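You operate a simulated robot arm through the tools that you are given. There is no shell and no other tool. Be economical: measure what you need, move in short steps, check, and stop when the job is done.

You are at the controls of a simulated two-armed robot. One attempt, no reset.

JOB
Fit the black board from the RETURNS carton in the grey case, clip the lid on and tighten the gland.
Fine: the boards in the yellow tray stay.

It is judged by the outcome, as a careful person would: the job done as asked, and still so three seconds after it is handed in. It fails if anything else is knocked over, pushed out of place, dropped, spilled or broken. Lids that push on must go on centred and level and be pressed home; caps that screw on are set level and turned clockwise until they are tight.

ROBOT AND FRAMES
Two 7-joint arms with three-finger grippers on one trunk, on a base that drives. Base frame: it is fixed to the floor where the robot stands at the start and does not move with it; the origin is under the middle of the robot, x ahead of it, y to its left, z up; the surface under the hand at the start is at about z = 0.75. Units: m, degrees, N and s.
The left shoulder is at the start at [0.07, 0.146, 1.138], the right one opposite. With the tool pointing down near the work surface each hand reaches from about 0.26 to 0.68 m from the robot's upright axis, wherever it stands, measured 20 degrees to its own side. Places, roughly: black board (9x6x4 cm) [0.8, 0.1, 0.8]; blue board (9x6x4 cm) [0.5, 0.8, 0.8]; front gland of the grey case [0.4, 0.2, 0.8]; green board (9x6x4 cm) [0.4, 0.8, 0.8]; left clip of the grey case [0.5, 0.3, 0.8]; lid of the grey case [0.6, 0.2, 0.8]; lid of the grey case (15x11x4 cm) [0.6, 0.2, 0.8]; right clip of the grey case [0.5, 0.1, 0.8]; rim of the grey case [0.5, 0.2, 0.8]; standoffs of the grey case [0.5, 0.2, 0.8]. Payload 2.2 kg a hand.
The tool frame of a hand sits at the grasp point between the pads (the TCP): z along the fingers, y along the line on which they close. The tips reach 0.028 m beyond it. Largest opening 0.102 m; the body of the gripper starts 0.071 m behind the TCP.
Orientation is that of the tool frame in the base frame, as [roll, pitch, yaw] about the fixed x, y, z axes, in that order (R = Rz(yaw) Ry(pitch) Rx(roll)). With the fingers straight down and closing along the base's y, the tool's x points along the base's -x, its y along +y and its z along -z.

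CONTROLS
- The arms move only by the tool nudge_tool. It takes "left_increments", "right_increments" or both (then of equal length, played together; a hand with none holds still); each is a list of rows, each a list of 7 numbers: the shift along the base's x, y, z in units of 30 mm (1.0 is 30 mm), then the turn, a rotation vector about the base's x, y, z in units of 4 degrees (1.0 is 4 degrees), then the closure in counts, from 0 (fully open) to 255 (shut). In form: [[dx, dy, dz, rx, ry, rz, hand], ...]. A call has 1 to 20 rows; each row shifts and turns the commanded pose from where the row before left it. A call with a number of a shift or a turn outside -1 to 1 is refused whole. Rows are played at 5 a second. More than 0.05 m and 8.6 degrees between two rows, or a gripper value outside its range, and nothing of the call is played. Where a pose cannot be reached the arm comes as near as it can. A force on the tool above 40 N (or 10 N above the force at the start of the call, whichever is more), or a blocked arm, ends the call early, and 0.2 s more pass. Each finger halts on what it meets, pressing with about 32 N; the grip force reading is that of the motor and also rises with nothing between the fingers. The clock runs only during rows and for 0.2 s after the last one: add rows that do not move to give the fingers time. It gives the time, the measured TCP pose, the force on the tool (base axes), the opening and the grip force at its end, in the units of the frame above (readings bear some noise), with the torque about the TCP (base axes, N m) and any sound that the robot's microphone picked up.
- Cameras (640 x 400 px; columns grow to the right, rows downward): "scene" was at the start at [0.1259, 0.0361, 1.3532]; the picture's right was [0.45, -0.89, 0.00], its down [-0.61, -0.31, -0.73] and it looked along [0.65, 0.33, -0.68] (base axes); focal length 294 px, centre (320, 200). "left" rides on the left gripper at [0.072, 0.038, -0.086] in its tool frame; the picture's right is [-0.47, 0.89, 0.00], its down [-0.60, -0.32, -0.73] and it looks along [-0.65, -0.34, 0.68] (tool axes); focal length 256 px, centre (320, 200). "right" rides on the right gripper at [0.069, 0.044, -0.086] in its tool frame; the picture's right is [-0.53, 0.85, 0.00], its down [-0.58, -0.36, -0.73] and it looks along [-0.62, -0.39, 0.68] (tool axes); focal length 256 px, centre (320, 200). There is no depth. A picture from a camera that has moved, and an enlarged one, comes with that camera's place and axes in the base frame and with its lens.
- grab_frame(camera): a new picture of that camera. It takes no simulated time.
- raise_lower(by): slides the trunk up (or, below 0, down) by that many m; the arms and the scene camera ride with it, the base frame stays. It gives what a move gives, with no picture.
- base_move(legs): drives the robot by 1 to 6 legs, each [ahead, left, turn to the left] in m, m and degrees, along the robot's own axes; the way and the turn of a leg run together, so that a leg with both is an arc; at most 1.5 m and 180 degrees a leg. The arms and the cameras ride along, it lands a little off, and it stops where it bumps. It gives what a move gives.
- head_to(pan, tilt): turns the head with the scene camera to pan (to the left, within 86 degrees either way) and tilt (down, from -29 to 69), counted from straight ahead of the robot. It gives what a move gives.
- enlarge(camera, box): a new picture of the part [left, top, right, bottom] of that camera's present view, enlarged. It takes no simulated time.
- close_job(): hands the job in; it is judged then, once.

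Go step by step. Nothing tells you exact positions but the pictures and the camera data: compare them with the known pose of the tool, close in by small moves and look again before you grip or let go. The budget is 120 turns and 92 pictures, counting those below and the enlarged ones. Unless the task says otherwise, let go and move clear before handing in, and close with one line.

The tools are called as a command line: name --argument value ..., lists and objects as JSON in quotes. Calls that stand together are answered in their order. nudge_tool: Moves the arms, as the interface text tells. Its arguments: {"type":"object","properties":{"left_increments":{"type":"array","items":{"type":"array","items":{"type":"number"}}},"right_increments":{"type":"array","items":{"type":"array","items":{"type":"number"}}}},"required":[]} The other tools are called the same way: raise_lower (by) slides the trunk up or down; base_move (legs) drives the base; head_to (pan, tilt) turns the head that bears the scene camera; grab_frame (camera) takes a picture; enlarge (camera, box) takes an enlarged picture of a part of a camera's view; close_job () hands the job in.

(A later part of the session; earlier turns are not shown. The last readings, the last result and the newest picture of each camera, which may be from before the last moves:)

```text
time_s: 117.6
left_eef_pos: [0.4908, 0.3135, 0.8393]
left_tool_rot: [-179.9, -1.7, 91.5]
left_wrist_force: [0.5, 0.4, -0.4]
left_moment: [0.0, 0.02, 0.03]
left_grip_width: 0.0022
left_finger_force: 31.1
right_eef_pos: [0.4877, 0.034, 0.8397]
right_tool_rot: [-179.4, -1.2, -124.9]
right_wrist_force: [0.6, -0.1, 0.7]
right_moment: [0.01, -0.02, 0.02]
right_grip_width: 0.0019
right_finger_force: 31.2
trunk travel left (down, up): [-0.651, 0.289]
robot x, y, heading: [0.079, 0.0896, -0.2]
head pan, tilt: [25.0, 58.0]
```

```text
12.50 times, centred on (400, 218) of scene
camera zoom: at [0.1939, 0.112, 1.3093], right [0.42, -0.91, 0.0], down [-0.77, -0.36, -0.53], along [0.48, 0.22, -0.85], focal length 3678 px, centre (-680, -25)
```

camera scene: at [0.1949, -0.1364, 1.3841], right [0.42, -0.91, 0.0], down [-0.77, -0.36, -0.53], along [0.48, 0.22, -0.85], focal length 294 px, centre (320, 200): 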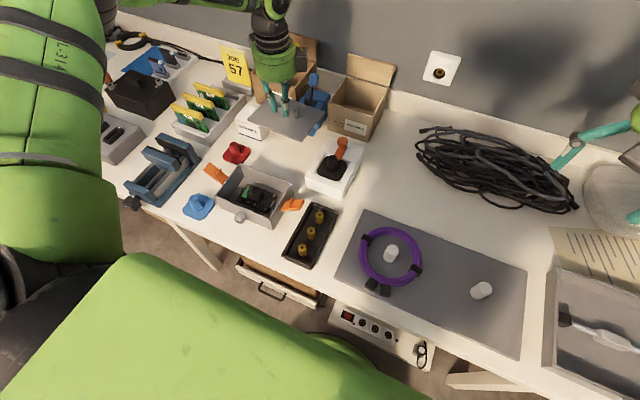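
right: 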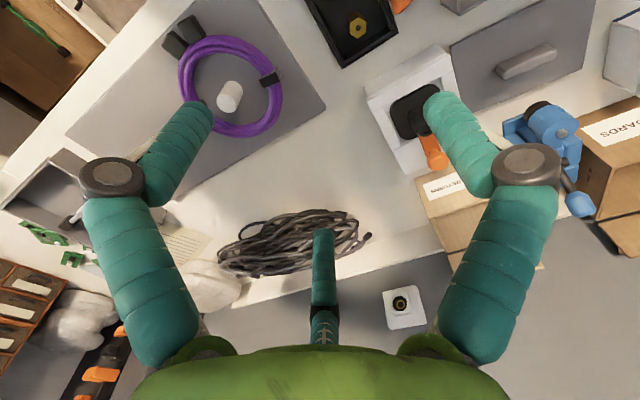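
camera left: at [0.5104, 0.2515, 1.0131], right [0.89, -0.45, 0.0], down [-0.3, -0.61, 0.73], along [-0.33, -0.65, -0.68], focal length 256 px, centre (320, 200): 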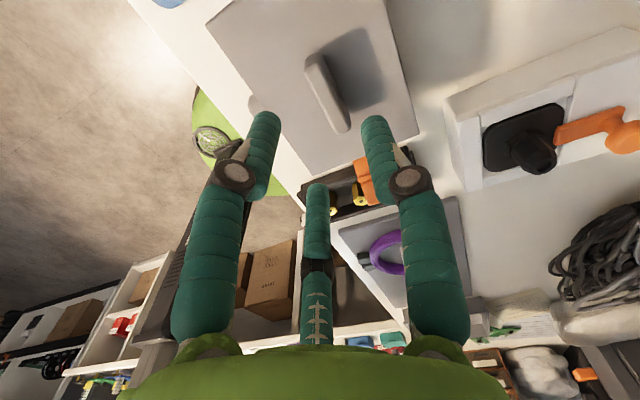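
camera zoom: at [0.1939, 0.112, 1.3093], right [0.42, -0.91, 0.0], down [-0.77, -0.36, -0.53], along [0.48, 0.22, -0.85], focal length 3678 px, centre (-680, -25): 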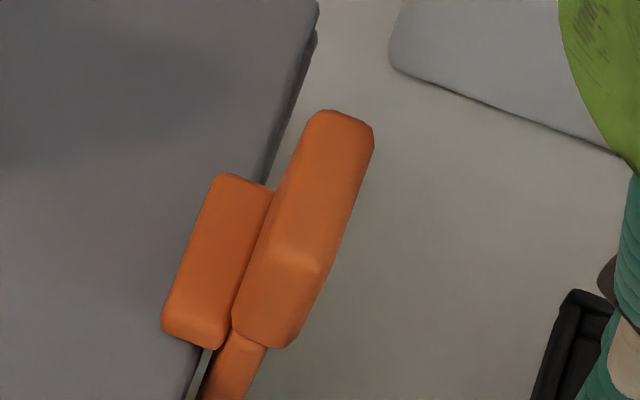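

The hooks lie over the lid, but I heard no click. I'll press the lid down firmly at its handle with the left hand while pushing the right clip again.

nudge_tool --left_increments '[[0, 0, 1, 0, 0, 0, 255], [0, 0, 1, 0, 0, 0, 255], [0, 0, 0.8, -0.2, -0.4, 0, 255], [-0.1, -1, 0, 0, 0, 0, 255], [-0.1, -1, 0, 0, 0, 0, 255], [-0.1, -1, 0, 0, 0, 0, 255], [-0.1, -1, 0, 0, 0, 0, 255], [-0.05, -0.75, 0, 0, 0, 0, 255], [0, 0, -0.9, 0, 0, 0, 255], [0, 0, -0.4, 0, 0, 0, 255], [0, 0, -0.2, 0, 0, 0, 255], [0, 0, -0.2, 0, 0, 0, 255], [0, 0, -0.15, 0, 0, 0, 255], [0, 0, -0.15, 0, 0, 0, 255]]'

```text
time_s: 120.6
left_eef_pos: [0.4695, 0.2005, 0.872]
left_tool_rot: [178.5, -0.6, 91.6]
left_wrist_force: [0.6, 0.4, 1.0]
left_moment: [-0.02, 0.01, 0.0]
left_grip_width: 0.0022
left_finger_force: 31.5
left hand out of reach, approached as far as the arm can: row 8, 9, 10, 12, 14
right_eef_pos: [0.4876, 0.034, 0.841]
right_tool_rot: [-179.4, -1.2, -124.9]
right_wrist_force: [-1.1, -0.6, -0.3]
right_moment: [0.0, 0.01, 0.0]
right_grip_width: 0.0021
right_finger_force: 31.7
trunk travel left (down, up): [-0.651, 0.289]
robot x, y, heading: [0.0836, 0.0851, -0.2]
head pan, tilt: [25.0, 58.0]
```

nudge_tool --left_increments '[[0, 0, -0.3, 0, 0, 0, 255], [0, 0, -0.3, 0, 0, 0, 255], [0, 0, -0.2, 0, 0, 0, 255], [0, 0, -0.15, 0, 0, 0, 255], [0, 0, -0.15, 0, 0, 0, 255], [0, 0, -0.15, 0, 0, 0, 255]]'

```text
time_s: 121.2
left_eef_pos: [0.4694, 0.2032, 0.8673]
left_tool_rot: [177.4, 0.2, 91.5]
left_wrist_force: [-8.6, -1.0, 24.2]
left_moment: [-0.19, 0.18, 0.0]
left_grip_width: 0.0059
left_finger_force: 31.4
left hand out of reach, approached as far as the arm can: row 1, 2, 3
right_eef_pos: [0.4849, 0.0335, 0.8422]
right_tool_rot: [-179.2, -1.1, -124.9]
right_wrist_force: [0.9, -0.3, -0.7]
right_moment: [-0.05, 0.05, -0.01]
right_grip_width: 0.0021
right_finger_force: 31.6
trunk travel left (down, up): [-0.651, 0.289]
robot x, y, heading: [0.0814, 0.0856, 0.1]
head pan, tilt: [25.0, 58.0]
stopped in row 3 (left hand): the force on the tool passed its limit at 46 N (the readings are from after the stop); the commanded pose is now the measured one
```

It's pressing on the handle (46 N peak, 24 N held). Now I push the right clip again.

nudge_tool --right_increments '[[0, 0.5, 0, 0, 0, 0, 255], [0, 0.4, 0, 0, 0, 0, 255], [0, 0.25, 0, 0, 0, 0, 255], [0, 0.15, 0, 0, 0, 0, 255], [0, 0.15, 0, 0, 0, 0, 255], [0, 0.15, 0, 0, 0, 0, 255], [0, 0.15, 0, 0, 0, 0, 255], [0, 0.15, 0, 0, 0, 0, 255]]'

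```text
time_s: 122.7
left_eef_pos: [0.4696, 0.2025, 0.8673]
left_tool_rot: [177.2, -0.3, 91.6]
left_wrist_force: [-6.1, -0.4, 17.0]
left_moment: [-0.18, 0.12, 0.02]
left_grip_width: 0.006
left_finger_force: 31.6
right_eef_pos: [0.4849, 0.0728, 0.8415]
right_tool_rot: [-178.8, -1.9, -125.4]
right_wrist_force: [-3.0, -12.4, 5.4]
right_moment: [0.2, 0.04, 0.18]
right_grip_width: 0.0019
right_finger_force: 31.4
trunk travel left (down, up): [-0.651, 0.289]
robot x, y, heading: [0.0837, 0.08, -0.1]
head pan, tilt: [25.0, 58.0]
stopped in row 7 (left hand): the force on the tool passed its limit at 41 N (the readings are from after the stop); the commanded pose is now the measured one
```

The right clip stops at exactly the same place (y 0.0728), so it's a hard stop and both clips are closed. Next is the gland: it sits on the front face at about (0.40, 0.166, 0.785), axis along x. I clear both hands, back the base away, and turn the left tool to point forward.

nudge_tool --left_increments '[[0, 0, 0.3, 0, 0, 0, 255], [0, 0, 1, 0, 0, 0, 255], [0, 0, 1, 0, 0, 0, 255], [0, 0, 1, 0, 0, 0, 255]]' --right_increments '[[0, -0.5, 0, 0, 0, 0, 255], [0, -0.8, 0, 0, 0, 0, 255], [0, -0.5, 1, 0, 0, 0, 255], [0, 0, 1, 0, 0, 0, 255]]'

base_move --legs '[[-0.33, 0, 0], [0, -0.08, 0]]'

nudge_tool --left_increments '[[0, 0, 0, 0.1, 0, 1, 0], [0, 0, 0, 0.1, 0, 1, 0], [0, 0, 0, 0.1, 0, 1, 0], [0, 0, 0, 0.1, 0, 1, 0], [0, 0, 0, 0.1, 0, 1, 0], [0, 0, 0, 0, 0, 1, 0], [0, 0, 0, 0, 0, 1, 0], [0, 0, 0, 0, 0, 1, 0], [0, 0, 0, 0, 0, 1, 0], [0, 0, 0, 0, 0, 1, 0], [0, 0, 0, 0, 0, 1, 0], [0, 0, 0, 0, 0, 1, 0], [0, 0, 0, 0, 0, 1, 0], [0, 0, 0, 0, 0, 1, 0], [0, 0, 0, 0, 0, 1, 0], [0, 0, 0, 0, 0, 1, 0], [0, 0, 0, 0, 0, 1, 0], [0, 0, 0, 0, 0, 1, 0], [0, 0, 0, 0, 0, 1, 0], [0, 0, 0, 0, 0, 1, 0]]'

```text
time_s: 123.7
left_eef_pos: [0.4701, 0.2065, 0.964]
left_tool_rot: [177.5, -0.4, 91.8]
left_wrist_force: [-0.7, -1.0, 0.6]
left_moment: [-0.02, -0.03, 0.01]
left_grip_width: 0.0021
left_finger_force: 31.0
right_eef_pos: [0.4873, 0.0219, 0.8991]
right_tool_rot: [-178.9, -1.6, -125.3]
right_wrist_force: [-0.7, 0.2, 0.5]
right_moment: [0.04, -0.03, -0.05]
right_grip_width: 0.0023
right_finger_force: 31.4
trunk travel left (down, up): [-0.651, 0.289]
robot x, y, heading: [0.0828, 0.0824, -0.1]
head pan, tilt: [25.0, 58.0]
```

```text
time_s: 126.5
left_eef_pos: [0.14, 0.1292, 0.9635]
left_tool_rot: [177.4, -0.4, 91.6]
left_wrist_force: [0.1, 0.3, -0.3]
left_moment: [0.02, -0.04, -0.03]
left_grip_width: 0.0021
left_finger_force: 31.5
right_eef_pos: [0.1575, -0.0577, 0.8983]
right_tool_rot: [-179.2, -1.8, -125.4]
right_wrist_force: [0.2, 0.5, 1.3]
right_moment: [0.02, 0.0, 0.0]
right_grip_width: 0.0021
right_finger_force: 31.3
trunk travel left (down, up): [-0.651, 0.289]
robot x, y, heading: [-0.249, 0.0069, 0.0]
head pan, tilt: [25.0, 58.0]
```

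```text
time_s: 130.7
left_eef_pos: [0.1416, 0.1268, 0.9642]
left_tool_rot: [177.1, -2.3, 171.7]
left_wrist_force: [-0.1, -0.1, 0.3]
left_moment: [-0.02, 0.01, -0.03]
left_grip_width: 0.1018
left_finger_force: 0.0
right_eef_pos: [0.1574, -0.0566, 0.8989]
right_tool_rot: [-179.1, -1.7, -125.4]
right_wrist_force: [-0.3, -0.1, -0.4]
right_moment: [0.01, 0.01, 0.02]
right_grip_width: 0.0021
right_finger_force: 31.2
trunk travel left (down, up): [-0.651, 0.289]
robot x, y, heading: [-0.2494, 0.0033, -0.2]
head pan, tilt: [25.0, 58.0]
```

nudge_tool --left_increments '[[0, 0, 0, 0, 0, 1, 150], [0, 0, 0, 0, 0, 1, 150], [0, 0, 0, 0, -1, 0, 150], [0, 0, 0, 0, -1, 0, 150], [0, 0, 0, 0, -1, 0, 150], [0, 0, 0, 0, -1, 0, 150], [0, 0, 0, 0, -1, 0, 150], [0, 0, 0, 0, -1, 0, 150], [0, 0, 0, 0, -1, 0, 150], [0, 0, 0, 0, -1, 0, 150], [0, 0, 0, 0, -1, 0, 150], [0, 0, 0, 0, -1, 0, 150], [0, 0, 0, 0, -1, 0, 150], [0, 0, 0, 0, -1, 0, 150], [0, 0, 0, 0, -1, 0, 150], [0, 0, 0, 0, -1, 0, 150], [0, 0, 0, 0, -1, 0, 150], [0, 0, 0, 0, -1, 0, 150], [0, 0, 0, 0, -1, 0, 150], [0, 0, 0, 0, -1, 0, 150]]' --right_increments '[[0, -1, 0, 0, 0, 0, 255], [0, -1, 0, 0, 0, 0, 255], [0, -1, 0, 0, 0, 0, 255], [0, -1, 0, 0, 0, 0, 255], [0, -1, 0, 0, 0, 0, 255], [0, 0, 0, 0, 0, 0, 255], [0, 0, 0, 0, 0, 0, 255], [0, 0, 0, 0, 0, 0, 255], [0, 0, 0, 0, 0, 0, 255], [0, 0, 0, 0, 0, 0, 255], [0, 0, 0, 0, 0, 0, 255], [0, 0, 0, 0, 0, 0, 255], [0, 0, 0, 0, 0, 0, 255], [0, 0, 0, 0, 0, 0, 255], [0, 0, 0, 0, 0, 0, 255], [0, 0, 0, 0, 0, 0, 255], [0, 0, 0, 0, 0, 0, 255], [0, 0, 0, 0, 0, 0, 255], [0, 0, 0, 0, 0, 0, 255], [0, 0, 0, 0, 0, 0, 255]]'

grab_frame --camera "scene"

```text
time_s: 134.9
left_eef_pos: [0.2307, 0.1379, 0.9854]
left_tool_rot: [176.2, 69.6, 178.9]
left_wrist_force: [0.3, -0.4, 0.0]
left_moment: [0.01, 0.02, -0.01]
left_grip_width: 0.0421
left_finger_force: 0.0
left hand out of reach, approached as far as the arm can: row 11, 12, 13, 14, 15, 16, 17, 18, 19, 20
right_eef_pos: [0.1575, -0.2069, 0.8993]
right_tool_rot: [-179.1, -1.9, -125.3]
right_wrist_force: [0.2, 1.0, 0.2]
right_moment: [0.02, 0.0, 0.03]
right_grip_width: 0.0022
right_finger_force: 31.7
trunk travel left (down, up): [-0.651, 0.289]
robot x, y, heading: [-0.2538, 0.0075, -0.2]
head pan, tilt: [25.0, 58.0]
```

```text
13 pictures are left
camera scene: at [-0.1369, 0.0337, 1.3093], right [0.42, -0.91, 0.0], down [-0.77, -0.35, -0.53], along [0.48, 0.22, -0.85], focal length 294 px, centre (320, 200)
```

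scene: 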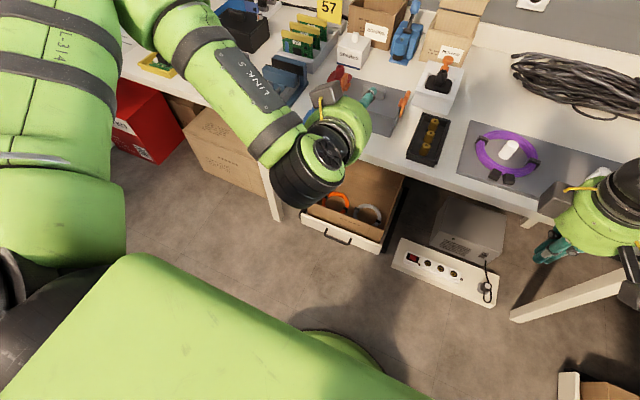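

nudge_tool --left_increments '[[0.2, 0, 0, 0, -1, 0, 150], [0.2, 0, 0, 0, -1, 0, 150], [0.2, 0, 0, 0, -1, 0, 150], [0.2, 0, 0, 0, -1, 0, 150], [0, 0, 0, 0, -1, 0, 150]]'

```text
time_s: 136.1
left_eef_pos: [0.2588, 0.1715, 1.0102]
left_tool_rot: [132.9, 89.6, 135.8]
left_wrist_force: [0.2, 0.2, -0.5]
left_moment: [0.0, 0.01, -0.03]
left_grip_width: 0.0421
left_finger_force: 0.1
left hand out of reach, approached as far as the arm can: row 1, 2, 3, 4, 5
right_eef_pos: [0.156, -0.2063, 0.8991]
right_tool_rot: [-179.2, -1.8, -125.4]
right_wrist_force: [0.0, -0.5, 0.1]
right_moment: [0.01, -0.01, 0.0]
right_grip_width: 0.0022
right_finger_force: 31.3
trunk travel left (down, up): [-0.651, 0.289]
robot x, y, heading: [-0.2516, 0.0036, -0.3]
head pan, tilt: [25.0, 58.0]
```

The tool now points forward along +x (2.9° off). I'll correct the yaw and lower the trunk to the gland's height in front of the table edge.

raise_lower --by -0.2

nudge_tool --left_increments '[[0, 0, -0.3, 0, 0, -0.7, 150], [0.3, -0.1, -0.5, 0, 0, 0, 150], [0.3, -0.1, 0, 0, 0, 0, 150], [0, 0, 0, 0, 0, 0, 150]]'

head_to --pan 20 --tilt 45

enlarge --camera "scene" --box '[220, 80, 420, 205]'

```text
time_s: 138.3
left_eef_pos: [0.258, 0.1716, 0.8106]
left_tool_rot: [138.3, 89.4, 141.2]
left_wrist_force: [0.0, 0.5, 0.2]
left_moment: [-0.01, 0.01, 0.0]
left_grip_width: 0.0418
left_finger_force: 0.1
right_eef_pos: [0.1567, -0.2061, 0.6995]
right_tool_rot: [-179.0, -1.9, -125.4]
right_wrist_force: [0.2, 0.4, 0.7]
right_moment: [0.01, 0.01, 0.02]
right_grip_width: 0.0021
right_finger_force: 31.4
trunk travel left (down, up): [-0.451, 0.489]
robot x, y, heading: [-0.2535, 0.0073, -0.3]
head pan, tilt: [25.0, 58.0]
```

```text
time_s: 139.3
left_eef_pos: [0.2762, 0.1715, 0.7954]
left_tool_rot: [147.5, 89.3, 147.4]
left_wrist_force: [0.4, -0.6, 0.2]
left_moment: [0.0, 0.04, -0.03]
left_grip_width: 0.0419
left_finger_force: 0.1
left hand out of reach, approached as far as the arm can: row 2
right_eef_pos: [0.1575, -0.2066, 0.6987]
right_tool_rot: [-179.1, -1.7, -125.4]
right_wrist_force: [0.1, -0.4, 1.2]
right_moment: [0.0, 0.01, -0.05]
right_grip_width: 0.0023
right_finger_force: 31.1
trunk travel left (down, up): [-0.451, 0.489]
robot x, y, heading: [-0.2522, 0.0106, -0.1]
head pan, tilt: [25.0, 58.0]
```

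```text
time_s: 140.0
left_eef_pos: [0.2778, 0.1712, 0.7961]
left_tool_rot: [146.8, 89.3, 146.9]
left_wrist_force: [0.9, -0.4, -0.1]
left_moment: [-0.03, 0.01, -0.02]
left_grip_width: 0.0421
left_finger_force: 0.1
right_eef_pos: [0.1569, -0.2074, 0.6989]
right_tool_rot: [-179.1, -1.7, -125.4]
right_wrist_force: [1.4, -0.6, 0.8]
right_moment: [-0.01, 0.03, -0.01]
right_grip_width: 0.002
right_finger_force: 30.7
trunk travel left (down, up): [-0.451, 0.489]
robot x, y, heading: [-0.2532, 0.0058, -0.3]
head pan, tilt: [20.0, 45.0]
```

```text
3.20 times, centred on (320, 142) of scene
camera zoom: at [-0.1231, 0.0322, 1.1264], right [0.34, -0.94, 0.0], down [-0.67, -0.24, -0.71], along [0.67, 0.24, -0.71], focal length 942 px, centre (320, 384)
```

zoom: 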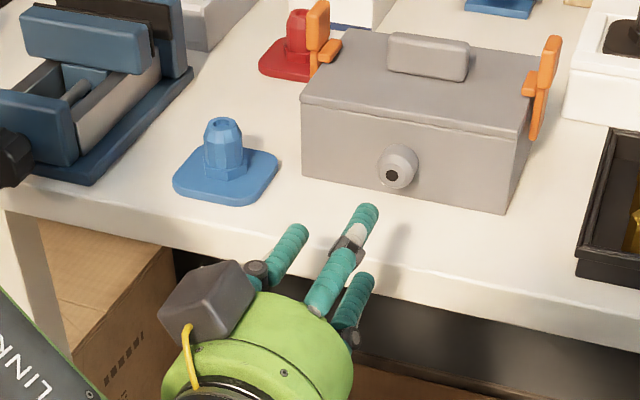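

The clips are visibly closed on both sides, and the case hasn't moved. The gland's face is at about (0.40, 0.1685, 0.781). I'll align in y and z and move forward to just in front of it.

raise_lower --by -0.014

nudge_tool --left_increments '[[0.6, -0.05, 0, 0, 0, 0, 130], [0.6, -0.04, 0, 0, 0, 0, 130], [0.6, 0, 0, 0, 0, 0, 130], [0.5, 0, 0, 0, 0, 0, 130], [0, 0, 0, 0, 0, 0, 130]]'

enlarge --camera "scene" --box '[280, 100, 400, 175]'

```text
time_s: 140.7
left_eef_pos: [0.2769, 0.1734, 0.7807]
left_tool_rot: [146.0, 89.3, 145.9]
left_wrist_force: [0.1, 0.9, 0.2]
left_moment: [0.0, 0.02, 0.01]
left_grip_width: 0.042
left_finger_force: 0.1
right_eef_pos: [0.1579, -0.2067, 0.6855]
right_tool_rot: [-179.1, -1.8, -125.4]
right_wrist_force: [-0.2, 0.5, -0.9]
right_moment: [0.0, -0.03, 0.02]
right_grip_width: 0.0022
right_finger_force: 31.0
trunk travel left (down, up): [-0.437, 0.503]
robot x, y, heading: [-0.2517, 0.0075, -0.4]
head pan, tilt: [20.0, 45.0]
```

```text
time_s: 141.6
left_eef_pos: [0.3302, 0.1692, 0.7762]
left_tool_rot: [168.6, 87.5, 167.2]
left_wrist_force: [-15.6, -6.2, -3.7]
left_moment: [0.06, 0.47, -0.35]
left_grip_width: 0.0599
left_finger_force: 4.9
left hand out of reach, approached as far as the arm can: row 2, 4
right_eef_pos: [0.1567, -0.2073, 0.6851]
right_tool_rot: [-179.1, -1.8, -125.4]
right_wrist_force: [-0.8, 0.2, 0.2]
right_moment: [0.0, 0.01, -0.01]
right_grip_width: 0.002
right_finger_force: 31.4
trunk travel left (down, up): [-0.437, 0.503]
robot x, y, heading: [-0.2527, 0.0059, 0.1]
head pan, tilt: [20.0, 45.0]
stopped in row 4 (left hand): the force on the tool passed its limit at 43 N (the readings are from after the stop); the commanded pose is now the measured one
```

```text
5.33 times, centred on (340, 138) of scene
camera zoom: at [-0.1246, 0.0312, 1.1125], right [0.34, -0.94, 0.0], down [-0.67, -0.24, -0.71], along [0.67, 0.24, -0.71], focal length 1569 px, centre (213, 533)
```

zoom: 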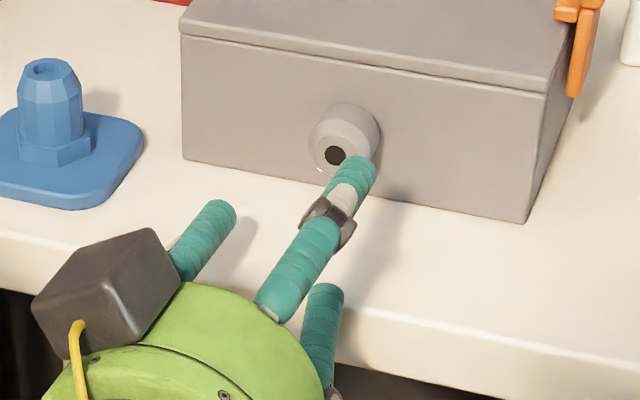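

The fingers really are three, spaced 120°, and the lower one touched the table edge. I'll back off and roll the hand −28° so no finger points down; then it works as a three-jaw chuck on the gland.

nudge_tool --left_increments '[[-0.7, 0, 0.1, 0, 0, 0, 150], [-0.7, 0, 0.1, 0, 0, 0, 155], [0, 0, 0, -1, 0, 0, 155], [0, 0, 0, -1, 0, 0, 155], [0, 0, 0, -1, 0, 0, 155], [0, 0, 0, -1, 0, 0, 155], [0, 0, 0, -1, 0, 0, 155], [0, 0, 0, -1, 0, 0, 155], [0, 0, 0, -1, 0, 0, 155], [0, 0, 0, 0, 0, 0, 155]]'

```text
time_s: 143.8
left_eef_pos: [0.291, 0.1728, 0.7856]
left_tool_rot: [-92.9, 62.3, -94.3]
left_wrist_force: [0.1, 0.3, -0.4]
left_moment: [-0.01, -0.02, 0.01]
left_grip_width: 0.04
left_finger_force: 0.0
right_eef_pos: [0.1569, -0.2052, 0.685]
right_tool_rot: [-179.1, -1.8, -125.3]
right_wrist_force: [0.2, -0.1, -0.2]
right_moment: [0.02, -0.05, 0.04]
right_grip_width: 0.0021
right_finger_force: 31.6
trunk travel left (down, up): [-0.437, 0.503]
robot x, y, heading: [-0.2554, 0.0039, -0.4]
head pan, tilt: [20.0, 45.0]
```

The jaws are now at 90°, −30° and −150°. I'll straighten the pointing by about 1.5° and slide onto the gland.

nudge_tool --left_increments '[[0, -0.14, -0.05, 0, -0.34, 0.43, 155], [0.5, 0, 0, 0, 0, 0, 155], [0.5, 0, 0, 0, 0, 0, 155], [0.5, 0, 0, 0, 0, 0, 155], [0.5, 0, 0, 0, 0, 0, 155], [0, 0, 0, 0, 0, 0, 155]]'

enlarge --camera "scene" --box '[280, 100, 400, 175]'

```text
time_s: 145.2
left_eef_pos: [0.3484, 0.1752, 0.7913]
left_tool_rot: [-90.3, 62.5, -90.4]
left_wrist_force: [1.0, -0.4, 0.6]
left_moment: [-0.02, -0.01, -0.01]
left_grip_width: 0.04
left_finger_force: 0.1
left hand out of reach, approached as far as the arm can: row 1, 3, 5
right_eef_pos: [0.1569, -0.2049, 0.6839]
right_tool_rot: [-179.1, -1.9, -125.3]
right_wrist_force: [-0.7, -1.1, 0.2]
right_moment: [0.04, 0.01, 0.0]
right_grip_width: 0.0023
right_finger_force: 31.2
trunk travel left (down, up): [-0.437, 0.503]
robot x, y, heading: [-0.2523, 0.0006, -0.3]
head pan, tilt: [20.0, 45.0]
```

```text
5.33 times, centred on (340, 138) of scene
camera zoom: at [-0.1238, 0.0322, 1.1125], right [0.34, -0.94, 0.0], down [-0.67, -0.24, -0.71], along [0.67, 0.24, -0.71], focal length 1569 px, centre (213, 533)
```

zoom: 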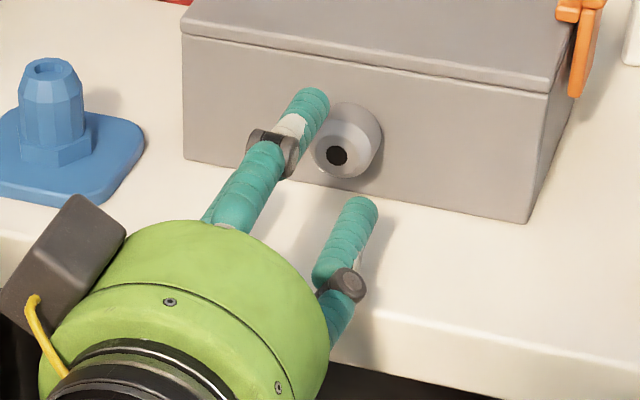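

The hand needs −6.6 mm in y and −10 mm in z; forward motion I'll do with the base since the arm is near its limit.

raise_lower --by -0.01

base_move --legs '[[0.02, 0, 0.3]]'

nudge_tool --left_increments '[[-0.4, 0, 0, 0, 0, 0, 155], [0, -0.2, 0, 0, 0, 0, 155], [0, 0, 0, 0, 0, 0, 155]]'

```text
time_s: 145.8
left_eef_pos: [0.3472, 0.1762, 0.7821]
left_tool_rot: [-90.2, 62.6, -90.4]
left_wrist_force: [-0.4, 0.0, -0.5]
left_moment: [-0.01, 0.03, 0.0]
left_grip_width: 0.04
left_finger_force: 0.1
right_eef_pos: [0.1566, -0.2059, 0.676]
right_tool_rot: [-179.1, -1.8, -125.3]
right_wrist_force: [0.2, 0.1, -0.1]
right_moment: [-0.02, -0.01, 0.0]
right_grip_width: 0.0021
right_finger_force: 31.7
trunk travel left (down, up): [-0.427, 0.513]
robot x, y, heading: [-0.2546, 0.0049, -0.4]
head pan, tilt: [20.0, 45.0]
```

```text
time_s: 146.6
left_eef_pos: [0.3669, 0.1785, 0.7796]
left_tool_rot: [-90.4, 62.6, -90.1]
left_wrist_force: [0.1, -0.7, 0.4]
left_moment: [-0.02, -0.03, 0.02]
left_grip_width: 0.04
left_finger_force: 0.1
right_eef_pos: [0.1775, -0.2046, 0.6738]
right_tool_rot: [-179.1, -1.9, -125.1]
right_wrist_force: [-0.3, 0.2, 0.1]
right_moment: [0.01, 0.02, 0.02]
right_grip_width: 0.0022
right_finger_force: 31.3
trunk travel left (down, up): [-0.427, 0.513]
robot x, y, heading: [-0.2292, 0.004, 0.2]
head pan, tilt: [20.0, 45.0]
```

```text
time_s: 147.4
left_eef_pos: [0.3553, 0.176, 0.7815]
left_tool_rot: [-90.3, 62.4, -90.1]
left_wrist_force: [0.1, 0.3, -0.3]
left_moment: [-0.03, -0.01, 0.02]
left_grip_width: 0.0401
left_finger_force: 0.0
right_eef_pos: [0.1779, -0.2031, 0.6741]
right_tool_rot: [-179.1, -1.9, -125.0]
right_wrist_force: [0.0, -0.3, -0.3]
right_moment: [-0.01, 0.01, 0.01]
right_grip_width: 0.002
right_finger_force: 31.8
trunk travel left (down, up): [-0.427, 0.513]
robot x, y, heading: [-0.2317, 0.0085, 0.2]
head pan, tilt: [20.0, 45.0]
```

nudge_tool --left_increments '[[0, -0.24, 0, 0, 0, 0, 155], [0, 0, 0, 0, 0, 0, 155]]'

enlarge --camera "scene" --box '[280, 90, 400, 165]'

```text
time_s: 148.0
left_eef_pos: [0.3541, 0.1702, 0.7832]
left_tool_rot: [-90.6, 62.6, -90.4]
left_wrist_force: [0.2, -0.1, 0.4]
left_moment: [0.0, 0.01, -0.03]
left_grip_width: 0.04
left_finger_force: 0.1
left hand out of reach, approached as far as the arm can: row 1
right_eef_pos: [0.1781, -0.2038, 0.6743]
right_tool_rot: [-179.1, -1.8, -125.0]
right_wrist_force: [-0.2, -0.8, -0.1]
right_moment: [0.0, -0.01, -0.01]
right_grip_width: 0.0021
right_finger_force: 31.4
trunk travel left (down, up): [-0.427, 0.513]
robot x, y, heading: [-0.2336, 0.0079, 0.1]
head pan, tilt: [20.0, 45.0]
```

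```text
5.33 times, centred on (340, 128) of scene
camera zoom: at [-0.1038, 0.0329, 1.1024], right [0.34, -0.94, 0.0], down [-0.66, -0.24, -0.71], along [0.66, 0.24, -0.71], focal length 1569 px, centre (213, 587)
```

zoom: 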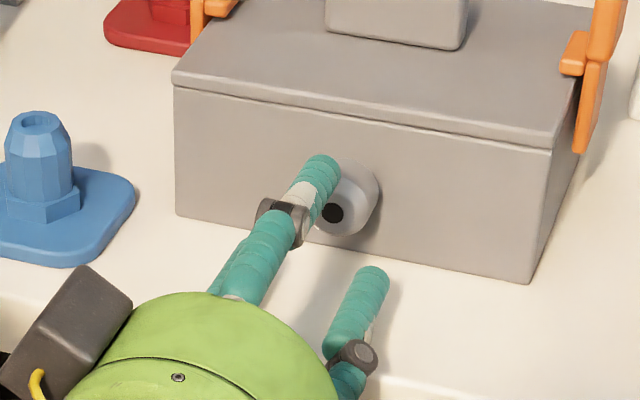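

Aligned within a millimetre or two. I'll advance onto the gland.

nudge_tool --left_increments '[[0.3, 0, 0, 0, 0, 0, 155], [0.3, 0, 0, 0, 0, 0, 155], [0.3, 0, 0, 0, 0, 0, 155], [0.25, 0, 0, 0, 0, 0, 155], [0, 0, 0, 0, 0, 0, 155]]'

```text
time_s: 149.2
left_eef_pos: [0.3858, 0.1759, 0.7917]
left_tool_rot: [-90.4, 62.4, -90.3]
left_wrist_force: [-1.2, -1.9, -0.7]
left_moment: [0.0, 0.05, -0.05]
left_grip_width: 0.0414
left_finger_force: 1.1
left hand out of reach, approached as far as the arm can: row 2, 3
right_eef_pos: [0.1775, -0.203, 0.6753]
right_tool_rot: [-179.0, -1.8, -125.0]
right_wrist_force: [-0.1, 0.9, -0.2]
right_moment: [0.0, -0.02, 0.01]
right_grip_width: 0.0019
right_finger_force: 31.3
trunk travel left (down, up): [-0.427, 0.513]
robot x, y, heading: [-0.2286, 0.0071, 0.1]
head pan, tilt: [20.0, 45.0]
```

The arm drifts at its limit, so I'll give it slack: back the hand off, move the base 4.5 cm closer, realign and advance again.

nudge_tool --left_increments '[[-0.8, 0, 0, 0, 0, 0, 155], [-0.9, 0, 0, 0, 0, 0, 155], [-0.8, 0, 0, 0, 0, 0, 155]]'

base_move --legs '[[0.045, 0, 0]]'

nudge_tool --left_increments '[[0, -0.2, -0.28, 0, 0, 0, 155], [0, 0, 0, 0, 0, 0, 155]]'

```text
time_s: 150.0
left_eef_pos: [0.311, 0.176, 0.7885]
left_tool_rot: [-90.2, 62.5, -89.8]
left_wrist_force: [-1.0, -0.1, 0.3]
left_moment: [0.0, 0.0, 0.02]
left_grip_width: 0.0399
left_finger_force: 0.0
right_eef_pos: [0.1772, -0.2048, 0.6749]
right_tool_rot: [-179.1, -1.8, -125.0]
right_wrist_force: [0.8, -0.1, 0.1]
right_moment: [0.0, 0.04, 0.01]
right_grip_width: 0.0019
right_finger_force: 31.5
trunk travel left (down, up): [-0.427, 0.513]
robot x, y, heading: [-0.2312, 0.0065, 0.1]
head pan, tilt: [20.0, 45.0]
```

```text
time_s: 150.9
left_eef_pos: [0.3586, 0.1766, 0.7873]
left_tool_rot: [-90.4, 62.5, -90.2]
left_wrist_force: [-0.1, -0.2, -0.9]
left_moment: [0.01, -0.02, 0.01]
left_grip_width: 0.0398
left_finger_force: 0.1
right_eef_pos: [0.2248, -0.204, 0.6744]
right_tool_rot: [-179.3, -1.8, -125.1]
right_wrist_force: [0.2, 0.2, 0.2]
right_moment: [0.02, 0.03, -0.02]
right_grip_width: 0.0021
right_finger_force: 31.8
trunk travel left (down, up): [-0.427, 0.513]
robot x, y, heading: [-0.1857, 0.0036, 0.4]
head pan, tilt: [20.0, 45.0]
```

```text
time_s: 151.5
left_eef_pos: [0.3553, 0.1704, 0.7794]
left_tool_rot: [-90.4, 62.5, -90.0]
left_wrist_force: [-0.8, -0.5, -0.4]
left_moment: [0.03, -0.03, 0.02]
left_grip_width: 0.0398
left_finger_force: 0.0
right_eef_pos: [0.2234, -0.2039, 0.6751]
right_tool_rot: [-179.1, -1.9, -125.0]
right_wrist_force: [0.6, 0.1, -0.9]
right_moment: [-0.02, 0.03, -0.01]
right_grip_width: 0.0022
right_finger_force: 31.8
trunk travel left (down, up): [-0.427, 0.513]
robot x, y, heading: [-0.1875, 0.0078, 0.3]
head pan, tilt: [20.0, 45.0]
```

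nudge_tool --left_increments '[[0.3, -0.03, 0.1, 0, 0, 0, 155], [0.3, 0, 0, 0, 0, 0, 155], [0.3, 0, 0, 0, 0, 0, 155], [0.25, 0, 0, 0, 0, 0, 155], [0, 0, 0, 0, 0, 0, 155]]'

enlarge --camera "scene" --box '[270, 80, 390, 155]'

```text
time_s: 152.7
left_eef_pos: [0.3907, 0.1697, 0.7829]
left_tool_rot: [-90.3, 62.4, -90.3]
left_wrist_force: [0.3, 0.6, 1.0]
left_moment: [0.05, 0.01, -0.06]
left_grip_width: 0.0401
left_finger_force: 0.1
right_eef_pos: [0.2224, -0.2043, 0.6746]
right_tool_rot: [-179.0, -1.7, -125.0]
right_wrist_force: [1.0, 0.6, 0.2]
right_moment: [-0.04, 0.01, 0.0]
right_grip_width: 0.0023
right_finger_force: 31.5
trunk travel left (down, up): [-0.427, 0.513]
robot x, y, heading: [-0.1855, 0.0074, 0.1]
head pan, tilt: [20.0, 45.0]
```

```text
5.33 times, centred on (330, 118) of scene
camera zoom: at [-0.0585, 0.033, 1.1024], right [0.34, -0.94, 0.0], down [-0.66, -0.24, -0.71], along [0.66, 0.24, -0.71], focal length 1569 px, centre (267, 640)
```

zoom: 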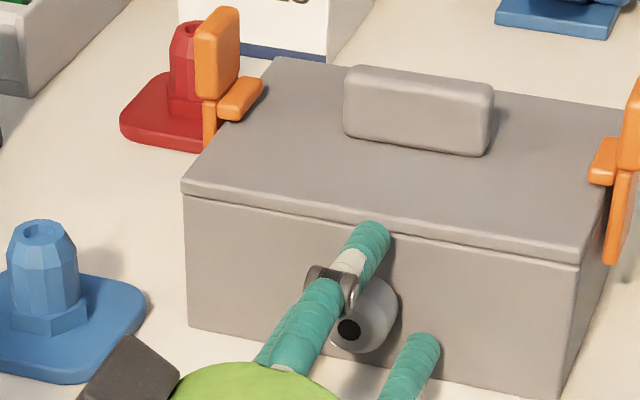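

The gland sits between the jaws with no contact. I'll close on it.

nudge_tool --left_increments '[[0, 0, 0, 0, 0, 0, 180], [0, 0, 0, 0, 0, 0, 210], [0, 0, 0, 0, 0, 0, 255], [0, 0, 0, 0, 0, 0, 255]]'

nudge_tool --left_increments '[[0, 0, 0, 1, 0, 0, 255], [0, 0, 0, 1, 0, 0, 255], [0, 0, 0, 1, 0, 0, 255], [0, 0, 0, 1, 0, 0, 255], [0, 0, 0, 1, 0, 0, 255], [0, 0, 0, 0, 0, 0, 255]]'

```text
time_s: 153.7
left_eef_pos: [0.3913, 0.1713, 0.7828]
left_tool_rot: [-90.7, 62.6, -90.4]
left_wrist_force: [-2.2, 1.7, -3.1]
left_moment: [0.02, 0.18, 0.32]
left_grip_width: 0.0255
left_finger_force: 45.1
right_eef_pos: [0.2227, -0.2036, 0.6755]
right_tool_rot: [-179.0, -1.9, -124.9]
right_wrist_force: [0.0, 1.0, -0.8]
right_moment: [-0.03, -0.02, 0.0]
right_grip_width: 0.0021
right_finger_force: 31.5
trunk travel left (down, up): [-0.427, 0.513]
robot x, y, heading: [-0.1868, 0.0054, 0.2]
head pan, tilt: [20.0, 45.0]
```

```text
time_s: 155.1
left_eef_pos: [0.3913, 0.1708, 0.7812]
left_tool_rot: [-92.0, 82.5, -91.8]
left_wrist_force: [-6.2, 0.6, -9.0]
left_moment: [0.0, 0.29, 0.19]
left_grip_width: 0.0253
left_finger_force: 44.7
right_eef_pos: [0.2235, -0.2037, 0.6744]
right_tool_rot: [-179.1, -1.8, -125.0]
right_wrist_force: [0.2, 0.1, -0.2]
right_moment: [-0.02, 0.02, 0.0]
right_grip_width: 0.0022
right_finger_force: 31.0
trunk travel left (down, up): [-0.427, 0.513]
robot x, y, heading: [-0.1859, 0.008, 0.2]
head pan, tilt: [20.0, 45.0]
```

The gland turns freely (no torque yet). I'll continue the stroke.

nudge_tool --left_increments '[[0, 0, 0, 1, 0, 0, 255], [0, 0, 0, 1, 0, 0, 255], [0, 0, 0, 1, 0, 0, 255], [0, 0, 0, 1, 0, 0, 255], [0, 0, 0, 1, 0, 0, 255], [0, 0, 0, 0, 0, 0, 255]]'

```text
time_s: 156.5
left_eef_pos: [0.391, 0.1676, 0.7856]
left_tool_rot: [90.0, 77.8, 90.2]
left_wrist_force: [5.4, -16.5, 20.9]
left_moment: [-2.8, 8.33, 4.26]
left_grip_width: 0.0283
left_finger_force: 45.1
right_eef_pos: [0.2228, -0.205, 0.6746]
right_tool_rot: [-179.1, -1.6, -125.0]
right_wrist_force: [-0.7, -0.1, 0.1]
right_moment: [0.01, 0.02, 0.0]
right_grip_width: 0.0019
right_finger_force: 31.8
trunk travel left (down, up): [-0.427, 0.513]
robot x, y, heading: [-0.1843, 0.0049, 0.2]
head pan, tilt: [20.0, 45.0]
```

Torque rose sharply (Mx −2.8, large side moments), perhaps tight or perhaps the hand touching the table edge. I'll open to relieve it and check.

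nudge_tool --left_increments '[[0, 0, 0, 0, 0, 0, 215], [0, 0, 0, 0, 0, 0, 155], [0, 0, 0, 0, 0, 0, 155]]'

enlarge --camera "scene" --box '[260, 80, 400, 175]'

```text
time_s: 157.3
left_eef_pos: [0.3916, 0.1681, 0.7874]
left_tool_rot: [87.6, 77.6, 87.5]
left_wrist_force: [9.1, -9.3, 19.6]
left_moment: [-0.44, 0.91, -0.56]
left_grip_width: 0.0335
left_finger_force: 0.0
right_eef_pos: [0.2224, -0.2054, 0.6752]
right_tool_rot: [-179.1, -1.7, -125.0]
right_wrist_force: [0.6, -0.8, -0.9]
right_moment: [0.0, -0.01, 0.02]
right_grip_width: 0.002
right_finger_force: 31.4
trunk travel left (down, up): [-0.427, 0.513]
robot x, y, heading: [-0.1867, 0.0048, 0.2]
head pan, tilt: [20.0, 45.0]
```

```text
4.21 times, centred on (330, 128) of scene
camera zoom: at [-0.0594, 0.0309, 1.1027], right [0.34, -0.94, 0.0], down [-0.66, -0.24, -0.71], along [0.66, 0.24, -0.71], focal length 1239 px, centre (278, 505)
```

zoom: 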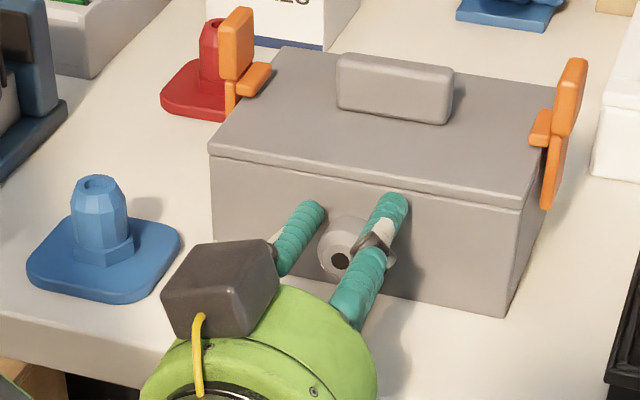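

The lower finger met the table at the end of that stroke. I'll use shorter strokes, ±20° around the neutral roll: first rotate back 60° with the jaws slightly open.

nudge_tool --left_increments '[[0, 0, 0, -1, 0, 0, 170], [0, 0, 0, -1, 0, 0, 170], [0, 0, 0, -1, 0, 0, 170], [0, 0.05, -0.1, -1, 0, 0, 170], [0, 0, 0, -1, 0, 0, 170], [0, 0, 0, -1, 0, 0, 170], [0, 0, 0, -1, 0, 0, 170], [0, 0, 0, -1, 0, 0, 170], [0, 0, 0, -1, 0, 0, 170], [0, 0, 0, -1, 0, 0, 170], [0, 0, 0, -1, 0, 0, 170], [0, 0, 0, -1, 0, 0, 170], [0, 0, 0, -1, 0, 0, 170], [0, 0, 0, -1, 0, 0, 170], [0, 0, 0, 0, 0, 0, 170]]'

```text
time_s: 160.5
left_eef_pos: [0.3902, 0.1742, 0.7926]
left_tool_rot: [-90.4, 46.5, -90.2]
left_wrist_force: [0.8, -0.6, 0.1]
left_moment: [-0.05, 0.0, -0.05]
left_grip_width: 0.0343
left_finger_force: 0.8
left hand out of reach, approached as far as the arm can: row 14
right_eef_pos: [0.224, -0.2034, 0.6756]
right_tool_rot: [-179.2, -1.8, -125.0]
right_wrist_force: [-0.3, 0.0, 0.9]
right_moment: [-0.01, -0.01, -0.02]
right_grip_width: 0.0023
right_finger_force: 31.7
trunk travel left (down, up): [-0.427, 0.513]
robot x, y, heading: [-0.1872, 0.006, -0.0]
head pan, tilt: [20.0, 45.0]
```

nudge_tool --left_increments '[[0, -0.15, -0.3, 0.5, 0, 0, 170], [0, 0, 0, 0, 0, 0, 170]]'

nudge_tool --left_increments '[[0, 0, 0, 0, 0, 0, 210], [0, 0, 0, 0, 0, 0, 255], [0, 0, 0, 0, 0, 0, 255], [0, 0, 0, 1, 0, 0, 255], [0, 0, 0, 1, 0, 0, 255], [0, 0, 0, 1, 0, 0, 255], [0, 0, 0, 1, 0, 0, 255], [0, 0, 0, 0, 0, 0, 255]]'

```text
time_s: 161.1
left_eef_pos: [0.3897, 0.172, 0.7875]
left_tool_rot: [-90.5, 48.6, -90.2]
left_wrist_force: [-0.6, -0.6, 0.2]
left_moment: [0.0, -0.03, -0.01]
left_grip_width: 0.0339
left_finger_force: 0.0
left hand out of reach, approached as far as the arm can: row 1
right_eef_pos: [0.2239, -0.2038, 0.6756]
right_tool_rot: [-179.1, -1.8, -125.0]
right_wrist_force: [0.4, 1.0, -0.1]
right_moment: [0.03, -0.02, 0.0]
right_grip_width: 0.0023
right_finger_force: 31.5
trunk travel left (down, up): [-0.427, 0.513]
robot x, y, heading: [-0.1875, 0.0088, -0.2]
head pan, tilt: [20.0, 45.0]
```

```text
time_s: 162.9
left_eef_pos: [0.3894, 0.1698, 0.7825]
left_tool_rot: [-91.6, 64.6, -91.4]
left_wrist_force: [-12.3, -2.8, -21.4]
left_moment: [-0.01, 0.5, 0.02]
left_grip_width: 0.0251
left_finger_force: 44.8
right_eef_pos: [0.2232, -0.2036, 0.6748]
right_tool_rot: [-179.1, -2.0, -124.9]
right_wrist_force: [0.5, -0.4, 0.1]
right_moment: [-0.01, -0.02, 0.0]
right_grip_width: 0.0019
right_finger_force: 31.7
trunk travel left (down, up): [-0.427, 0.513]
robot x, y, heading: [-0.188, 0.0076, 0.1]
head pan, tilt: [20.0, 45.0]
```

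Still turning freely. I'll continue the stroke with a slight downward correction.

nudge_tool --left_increments '[[0, -0.03, -0.08, 1, 0, 0, 255], [0, -0.03, -0.08, 1, 0, 0, 255], [0, 0, 0, 1, 0, 0, 255], [0, 0, 0, 1, 0, 0, 255], [0, 0, 0, 1, 0, 0, 255], [0, 0, 0, 0, 0, 0, 255]]'

```text
time_s: 164.3
left_eef_pos: [0.3897, 0.1717, 0.7823]
left_tool_rot: [-92.4, 84.6, -92.2]
left_wrist_force: [-12.8, 0.2, -12.9]
left_moment: [-0.01, 0.46, 0.36]
left_grip_width: 0.0248
left_finger_force: 45.1
right_eef_pos: [0.2239, -0.2035, 0.6752]
right_tool_rot: [-179.1, -1.9, -125.1]
right_wrist_force: [-0.6, -0.1, 0.4]
right_moment: [0.0, -0.01, -0.02]
right_grip_width: 0.002
right_finger_force: 31.7
trunk travel left (down, up): [-0.427, 0.513]
robot x, y, heading: [-0.1859, 0.0059, 0.1]
head pan, tilt: [20.0, 45.0]
```

The gland still turns freely, so I'll ratchet: open, turn back 36°, grip, and turn 36° again.

nudge_tool --left_increments '[[0, 0, 0, 0, 0, 0, 215], [0, 0, 0, 0, 0, 0, 170], [0, 0, 0, 0, 0, 0, 170], [0, 0, 0, -1, 0, 0, 170], [0, 0, 0, -1, 0, 0, 170], [0, 0, 0, -1, 0, 0, 170], [0, 0, 0, -1, 0, 0, 170], [0, 0, 0, -1, 0, 0, 170], [0, 0, 0, -1, 0, 0, 170], [0, 0, 0, -1, 0, 0, 170], [0, 0, 0, -1, 0, 0, 170], [0, 0, 0, -1, 0, 0, 170], [0, 0, 0, 0, 0, 0, 170]]'

nudge_tool --left_increments '[[0, 0, 0, 0, 0, 0, 215], [0, 0, 0, 0, 0, 0, 255], [0, 0, 0, 0, 0, 0, 255], [0, 0, 0, 1, 0, 0, 255], [0, 0, 0, 1, 0, 0, 255], [0, 0, 0, 1, 0, 0, 255], [0, 0, 0, 1, 0, 0, 255], [0, 0, 0, 1, 0, 0, 255], [0, 0, 0, 1, 0, 0, 255], [0, 0, 0, 1, 0, 0, 255], [0, 0, 0, 1, 0, 0, 255], [0, 0, 0, 1, 0, 0, 255], [0, 0, 0, 0, 0, 0, 255]]'

```text
time_s: 167.1
left_eef_pos: [0.3885, 0.1694, 0.7869]
left_tool_rot: [-90.7, 48.7, -90.3]
left_wrist_force: [0.5, 0.1, -0.7]
left_moment: [0.0, -0.01, 0.02]
left_grip_width: 0.0339
left_finger_force: 0.0
left hand out of reach, approached as far as the arm can: row 12
right_eef_pos: [0.223, -0.2041, 0.6762]
right_tool_rot: [-179.1, -1.8, -125.0]
right_wrist_force: [-0.8, -0.2, 0.5]
right_moment: [0.0, -0.02, 0.0]
right_grip_width: 0.0019
right_finger_force: 31.4
trunk travel left (down, up): [-0.427, 0.513]
robot x, y, heading: [-0.1869, 0.006, 0.0]
head pan, tilt: [20.0, 45.0]
```

```text
time_s: 169.9
left_eef_pos: [0.3898, 0.1707, 0.7818]
left_tool_rot: [-95.5, 84.5, -95.2]
left_wrist_force: [-8.0, -2.3, -19.8]
left_moment: [0.03, 0.73, 0.43]
left_grip_width: 0.025
left_finger_force: 44.7
right_eef_pos: [0.2239, -0.2034, 0.6739]
right_tool_rot: [-179.2, -1.9, -125.0]
right_wrist_force: [0.9, 0.1, -0.1]
right_moment: [0.0, -0.04, 0.01]
right_grip_width: 0.0022
right_finger_force: 31.0
trunk travel left (down, up): [-0.427, 0.513]
robot x, y, heading: [-0.1882, 0.0032, 0.2]
head pan, tilt: [20.0, 45.0]
```

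The ratchet works. I'll do two more strokes.

nudge_tool --left_increments '[[0, 0, 0, 0, 0, 0, 215], [0, 0, 0, 0, 0, 0, 170], [0, 0, 0, 0, 0, 0, 170], [0, 0, 0, -1, 0, 0, 170], [0, 0, 0, -1, 0, 0, 170], [0, 0, 0, -1, 0, 0, 170], [0, 0, 0, -1, 0, 0, 170], [0, 0, 0, -1, 0, 0, 170], [0, 0, 0, -1, 0, 0, 170], [0, 0, 0, -1, 0, 0, 170], [0, 0, 0, -1, 0, 0, 170], [0, 0, 0, -1, 0, 0, 170], [0, 0, 0, 0, 0, 0, 170]]'

nudge_tool --left_increments '[[0, 0, 0, 0, 0, 0, 215], [0, 0, 0, 0, 0, 0, 255], [0, 0, 0, 0, 0, 0, 255], [0, 0, 0, 1, 0, 0, 255], [0, 0, 0, 1, 0, 0, 255], [0, 0, 0, 1, 0, 0, 255], [0, 0, 0, 1, 0, 0, 255], [0, 0, 0, 1, 0, 0, 255], [0, 0, 0, 1, 0, 0, 255], [0, 0, 0, 1, 0, 0, 255], [0, 0, 0, 1, 0, 0, 255], [0, 0, 0, 1, 0, 0, 255], [0, 0, 0, 0, 0, 0, 255]]'

nudge_tool --left_increments '[[0, 0, 0, 0, 0, 0, 215], [0, 0, 0, 0, 0, 0, 170], [0, 0, 0, 0, 0, 0, 170], [0, 0, 0, -1, 0, 0, 170], [0, 0, 0, -1, 0, 0, 170], [0, 0, 0, -1, 0, 0, 170], [0, 0, 0, -1, 0, 0, 170], [0, 0, 0, -1, 0, 0, 170], [0, 0, 0, -1, 0, 0, 170], [0, 0, 0, -1, 0, 0, 170], [0, 0, 0, -1, 0, 0, 170], [0, 0, 0, -1, 0, 0, 170], [0, 0, 0, 0, 0, 0, 170]]'

nudge_tool --left_increments '[[0, 0, 0, 0, 0, 0, 215], [0, 0, 0, 0, 0, 0, 255], [0, 0, 0, 0, 0, 0, 255], [0, 0, 0, 1, 0, 0, 255], [0, 0, 0, 1, 0, 0, 255], [0, 0, 0, 1, 0, 0, 255], [0, 0, 0, 1, 0, 0, 255], [0, 0, 0, 1, 0, 0, 255], [0, 0, 0, 1, 0, 0, 255], [0, 0, 0, 1, 0, 0, 255], [0, 0, 0, 1, 0, 0, 255], [0, 0, 0, 1, 0, 0, 255], [0, 0, 0, 0, 0, 0, 255]]'

```text
time_s: 172.7
left_eef_pos: [0.389, 0.1693, 0.7875]
left_tool_rot: [-90.4, 48.5, -90.2]
left_wrist_force: [-0.6, -0.4, 0.9]
left_moment: [0.02, -0.01, -0.03]
left_grip_width: 0.0341
left_finger_force: 0.0
right_eef_pos: [0.2231, -0.2047, 0.6746]
right_tool_rot: [-179.1, -1.8, -124.9]
right_wrist_force: [-0.3, 0.9, 0.9]
right_moment: [0.01, -0.02, -0.01]
right_grip_width: 0.0022
right_finger_force: 31.2
trunk travel left (down, up): [-0.427, 0.513]
robot x, y, heading: [-0.1849, 0.0105, 0.1]
head pan, tilt: [20.0, 45.0]
```

```text
time_s: 175.5
left_eef_pos: [0.3883, 0.1704, 0.7825]
left_tool_rot: [-96.1, 84.4, -95.8]
left_wrist_force: [-12.1, -3.2, -19.2]
left_moment: [0.02, 0.8, 0.44]
left_grip_width: 0.0245
left_finger_force: 44.9
right_eef_pos: [0.223, -0.2045, 0.6747]
right_tool_rot: [-179.1, -1.9, -125.0]
right_wrist_force: [0.3, 0.2, 0.5]
right_moment: [0.01, -0.03, -0.04]
right_grip_width: 0.0021
right_finger_force: 31.6
trunk travel left (down, up): [-0.427, 0.513]
robot x, y, heading: [-0.1865, 0.0033, 0.2]
head pan, tilt: [20.0, 45.0]
```

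```text
time_s: 178.3
left_eef_pos: [0.3876, 0.1695, 0.7878]
left_tool_rot: [-90.4, 48.4, -90.0]
left_wrist_force: [-0.3, -0.6, 0.1]
left_moment: [-0.01, 0.02, 0.0]
left_grip_width: 0.0342
left_finger_force: 0.1
right_eef_pos: [0.2229, -0.2033, 0.6744]
right_tool_rot: [-179.1, -1.8, -125.0]
right_wrist_force: [-0.1, 0.1, -0.4]
right_moment: [0.01, -0.03, 0.02]
right_grip_width: 0.002
right_finger_force: 31.6
trunk travel left (down, up): [-0.427, 0.513]
robot x, y, heading: [-0.1856, 0.0015, 0.2]
head pan, tilt: [20.0, 45.0]
```

```text
time_s: 181.1
left_eef_pos: [0.3887, 0.1699, 0.7859]
left_tool_rot: [-93.4, 84.6, -93.1]
left_wrist_force: [-9.2, -0.4, -15.1]
left_moment: [-0.17, 0.19, -0.22]
left_grip_width: 0.0269
left_finger_force: 45.1
right_eef_pos: [0.2229, -0.2032, 0.6751]
right_tool_rot: [-179.1, -1.8, -125.0]
right_wrist_force: [-0.4, 0.8, 0.1]
right_moment: [-0.01, 0.01, -0.03]
right_grip_width: 0.0022
right_finger_force: 31.7
trunk travel left (down, up): [-0.427, 0.513]
robot x, y, heading: [-0.1841, 0.0071, 0.1]
head pan, tilt: [20.0, 45.0]
```

On the last stroke the resisting torque changed (−0.17) and the grip slipped slightly, so it may be getting tight. I'll regrip better centred and turn in smaller steps.

nudge_tool --left_increments '[[0, 0, 0, 0, 0, 0, 215], [0, 0, 0, 0, 0, 0, 170], [0, 0, 0, 0, 0, 0, 170], [0, 0, 0, -1, 0, 0, 170], [0, 0, 0, -1, 0, 0, 170], [0, 0, 0, -1, 0, 0, 170], [0, 0, 0, -1, 0, 0, 170], [0, 0, 0, -1, 0, 0, 170], [0, 0, 0, -1, 0, 0, 170], [0, 0, 0, -1, 0, 0, 170], [0, 0, 0, 0, 0, 0, 170]]'

nudge_tool --left_increments '[[0, 0, -0.17, 0, 0, 0, 170], [0, 0, 0, 0, 0, 0, 215], [0, 0, 0, 0, 0, 0, 255], [0, 0, 0, 0, 0, 0, 255], [0, 0, 0, 0, 0, 0, 255]]'

nudge_tool --left_increments '[[0, 0, 0, 1, 0, 0, 255], [0, 0, 0, 1, 0, 0, 255], [0, 0, 0, 0, 0, 0, 255]]'

nudge_tool --left_increments '[[0, 0, 0, 1, 0, 0, 255], [0, 0, 0, 1, 0, 0, 255], [0, 0, 0, 1, 0, 0, 255], [0, 0, 0, 0, 0, 0, 255]]'

```text
time_s: 183.5
left_eef_pos: [0.3876, 0.1698, 0.786]
left_tool_rot: [-90.2, 56.3, -90.2]
left_wrist_force: [-0.9, -0.2, 0.2]
left_moment: [0.05, -0.01, -0.01]
left_grip_width: 0.0337
left_finger_force: 0.1
right_eef_pos: [0.2232, -0.2034, 0.6751]
right_tool_rot: [-179.1, -1.8, -125.0]
right_wrist_force: [0.0, -0.2, 0.2]
right_moment: [0.02, 0.01, -0.02]
right_grip_width: 0.0023
right_finger_force: 31.0
trunk travel left (down, up): [-0.427, 0.513]
robot x, y, heading: [-0.1856, 0.0084, 0.1]
head pan, tilt: [20.0, 45.0]
```

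```text
time_s: 184.7
left_eef_pos: [0.3894, 0.1705, 0.7822]
left_tool_rot: [-90.3, 56.5, -90.0]
left_wrist_force: [-1.1, 0.7, 0.9]
left_moment: [0.0, -0.02, 0.03]
left_grip_width: 0.0253
left_finger_force: 44.6
right_eef_pos: [0.2223, -0.204, 0.6753]
right_tool_rot: [-179.2, -1.7, -124.9]
right_wrist_force: [0.7, 0.1, 0.1]
right_moment: [-0.01, 0.01, -0.01]
right_grip_width: 0.0024
right_finger_force: 31.1
trunk travel left (down, up): [-0.427, 0.513]
robot x, y, heading: [-0.1828, 0.0027, 0.2]
head pan, tilt: [20.0, 45.0]
```

```text
time_s: 185.5
left_eef_pos: [0.3884, 0.1707, 0.7817]
left_tool_rot: [-90.4, 64.5, -90.1]
left_wrist_force: [1.8, 0.7, 1.0]
left_moment: [-0.16, -0.1, -0.03]
left_grip_width: 0.0254
left_finger_force: 44.7
right_eef_pos: [0.2222, -0.2035, 0.6748]
right_tool_rot: [-179.2, -2.0, -125.0]
right_wrist_force: [1.2, -0.3, -0.4]
right_moment: [-0.01, -0.01, 0.04]
right_grip_width: 0.002
right_finger_force: 31.5
trunk travel left (down, up): [-0.427, 0.513]
robot x, y, heading: [-0.1828, 0.0074, 0.4]
head pan, tilt: [20.0, 45.0]
```

```text
time_s: 186.5
left_eef_pos: [0.3885, 0.1711, 0.7829]
left_tool_rot: [-90.6, 76.5, -90.4]
left_wrist_force: [3.9, -0.4, 2.3]
left_moment: [-0.35, 0.08, 0.04]
left_grip_width: 0.0246
left_finger_force: 44.9
right_eef_pos: [0.2228, -0.2037, 0.674]
right_tool_rot: [-179.2, -1.8, -125.0]
right_wrist_force: [-0.9, 0.5, -0.1]
right_moment: [0.02, 0.03, -0.02]
right_grip_width: 0.0023
right_finger_force: 31.0
trunk travel left (down, up): [-0.427, 0.513]
robot x, y, heading: [-0.1858, 0.0008, 0.1]
head pan, tilt: [20.0, 45.0]
```

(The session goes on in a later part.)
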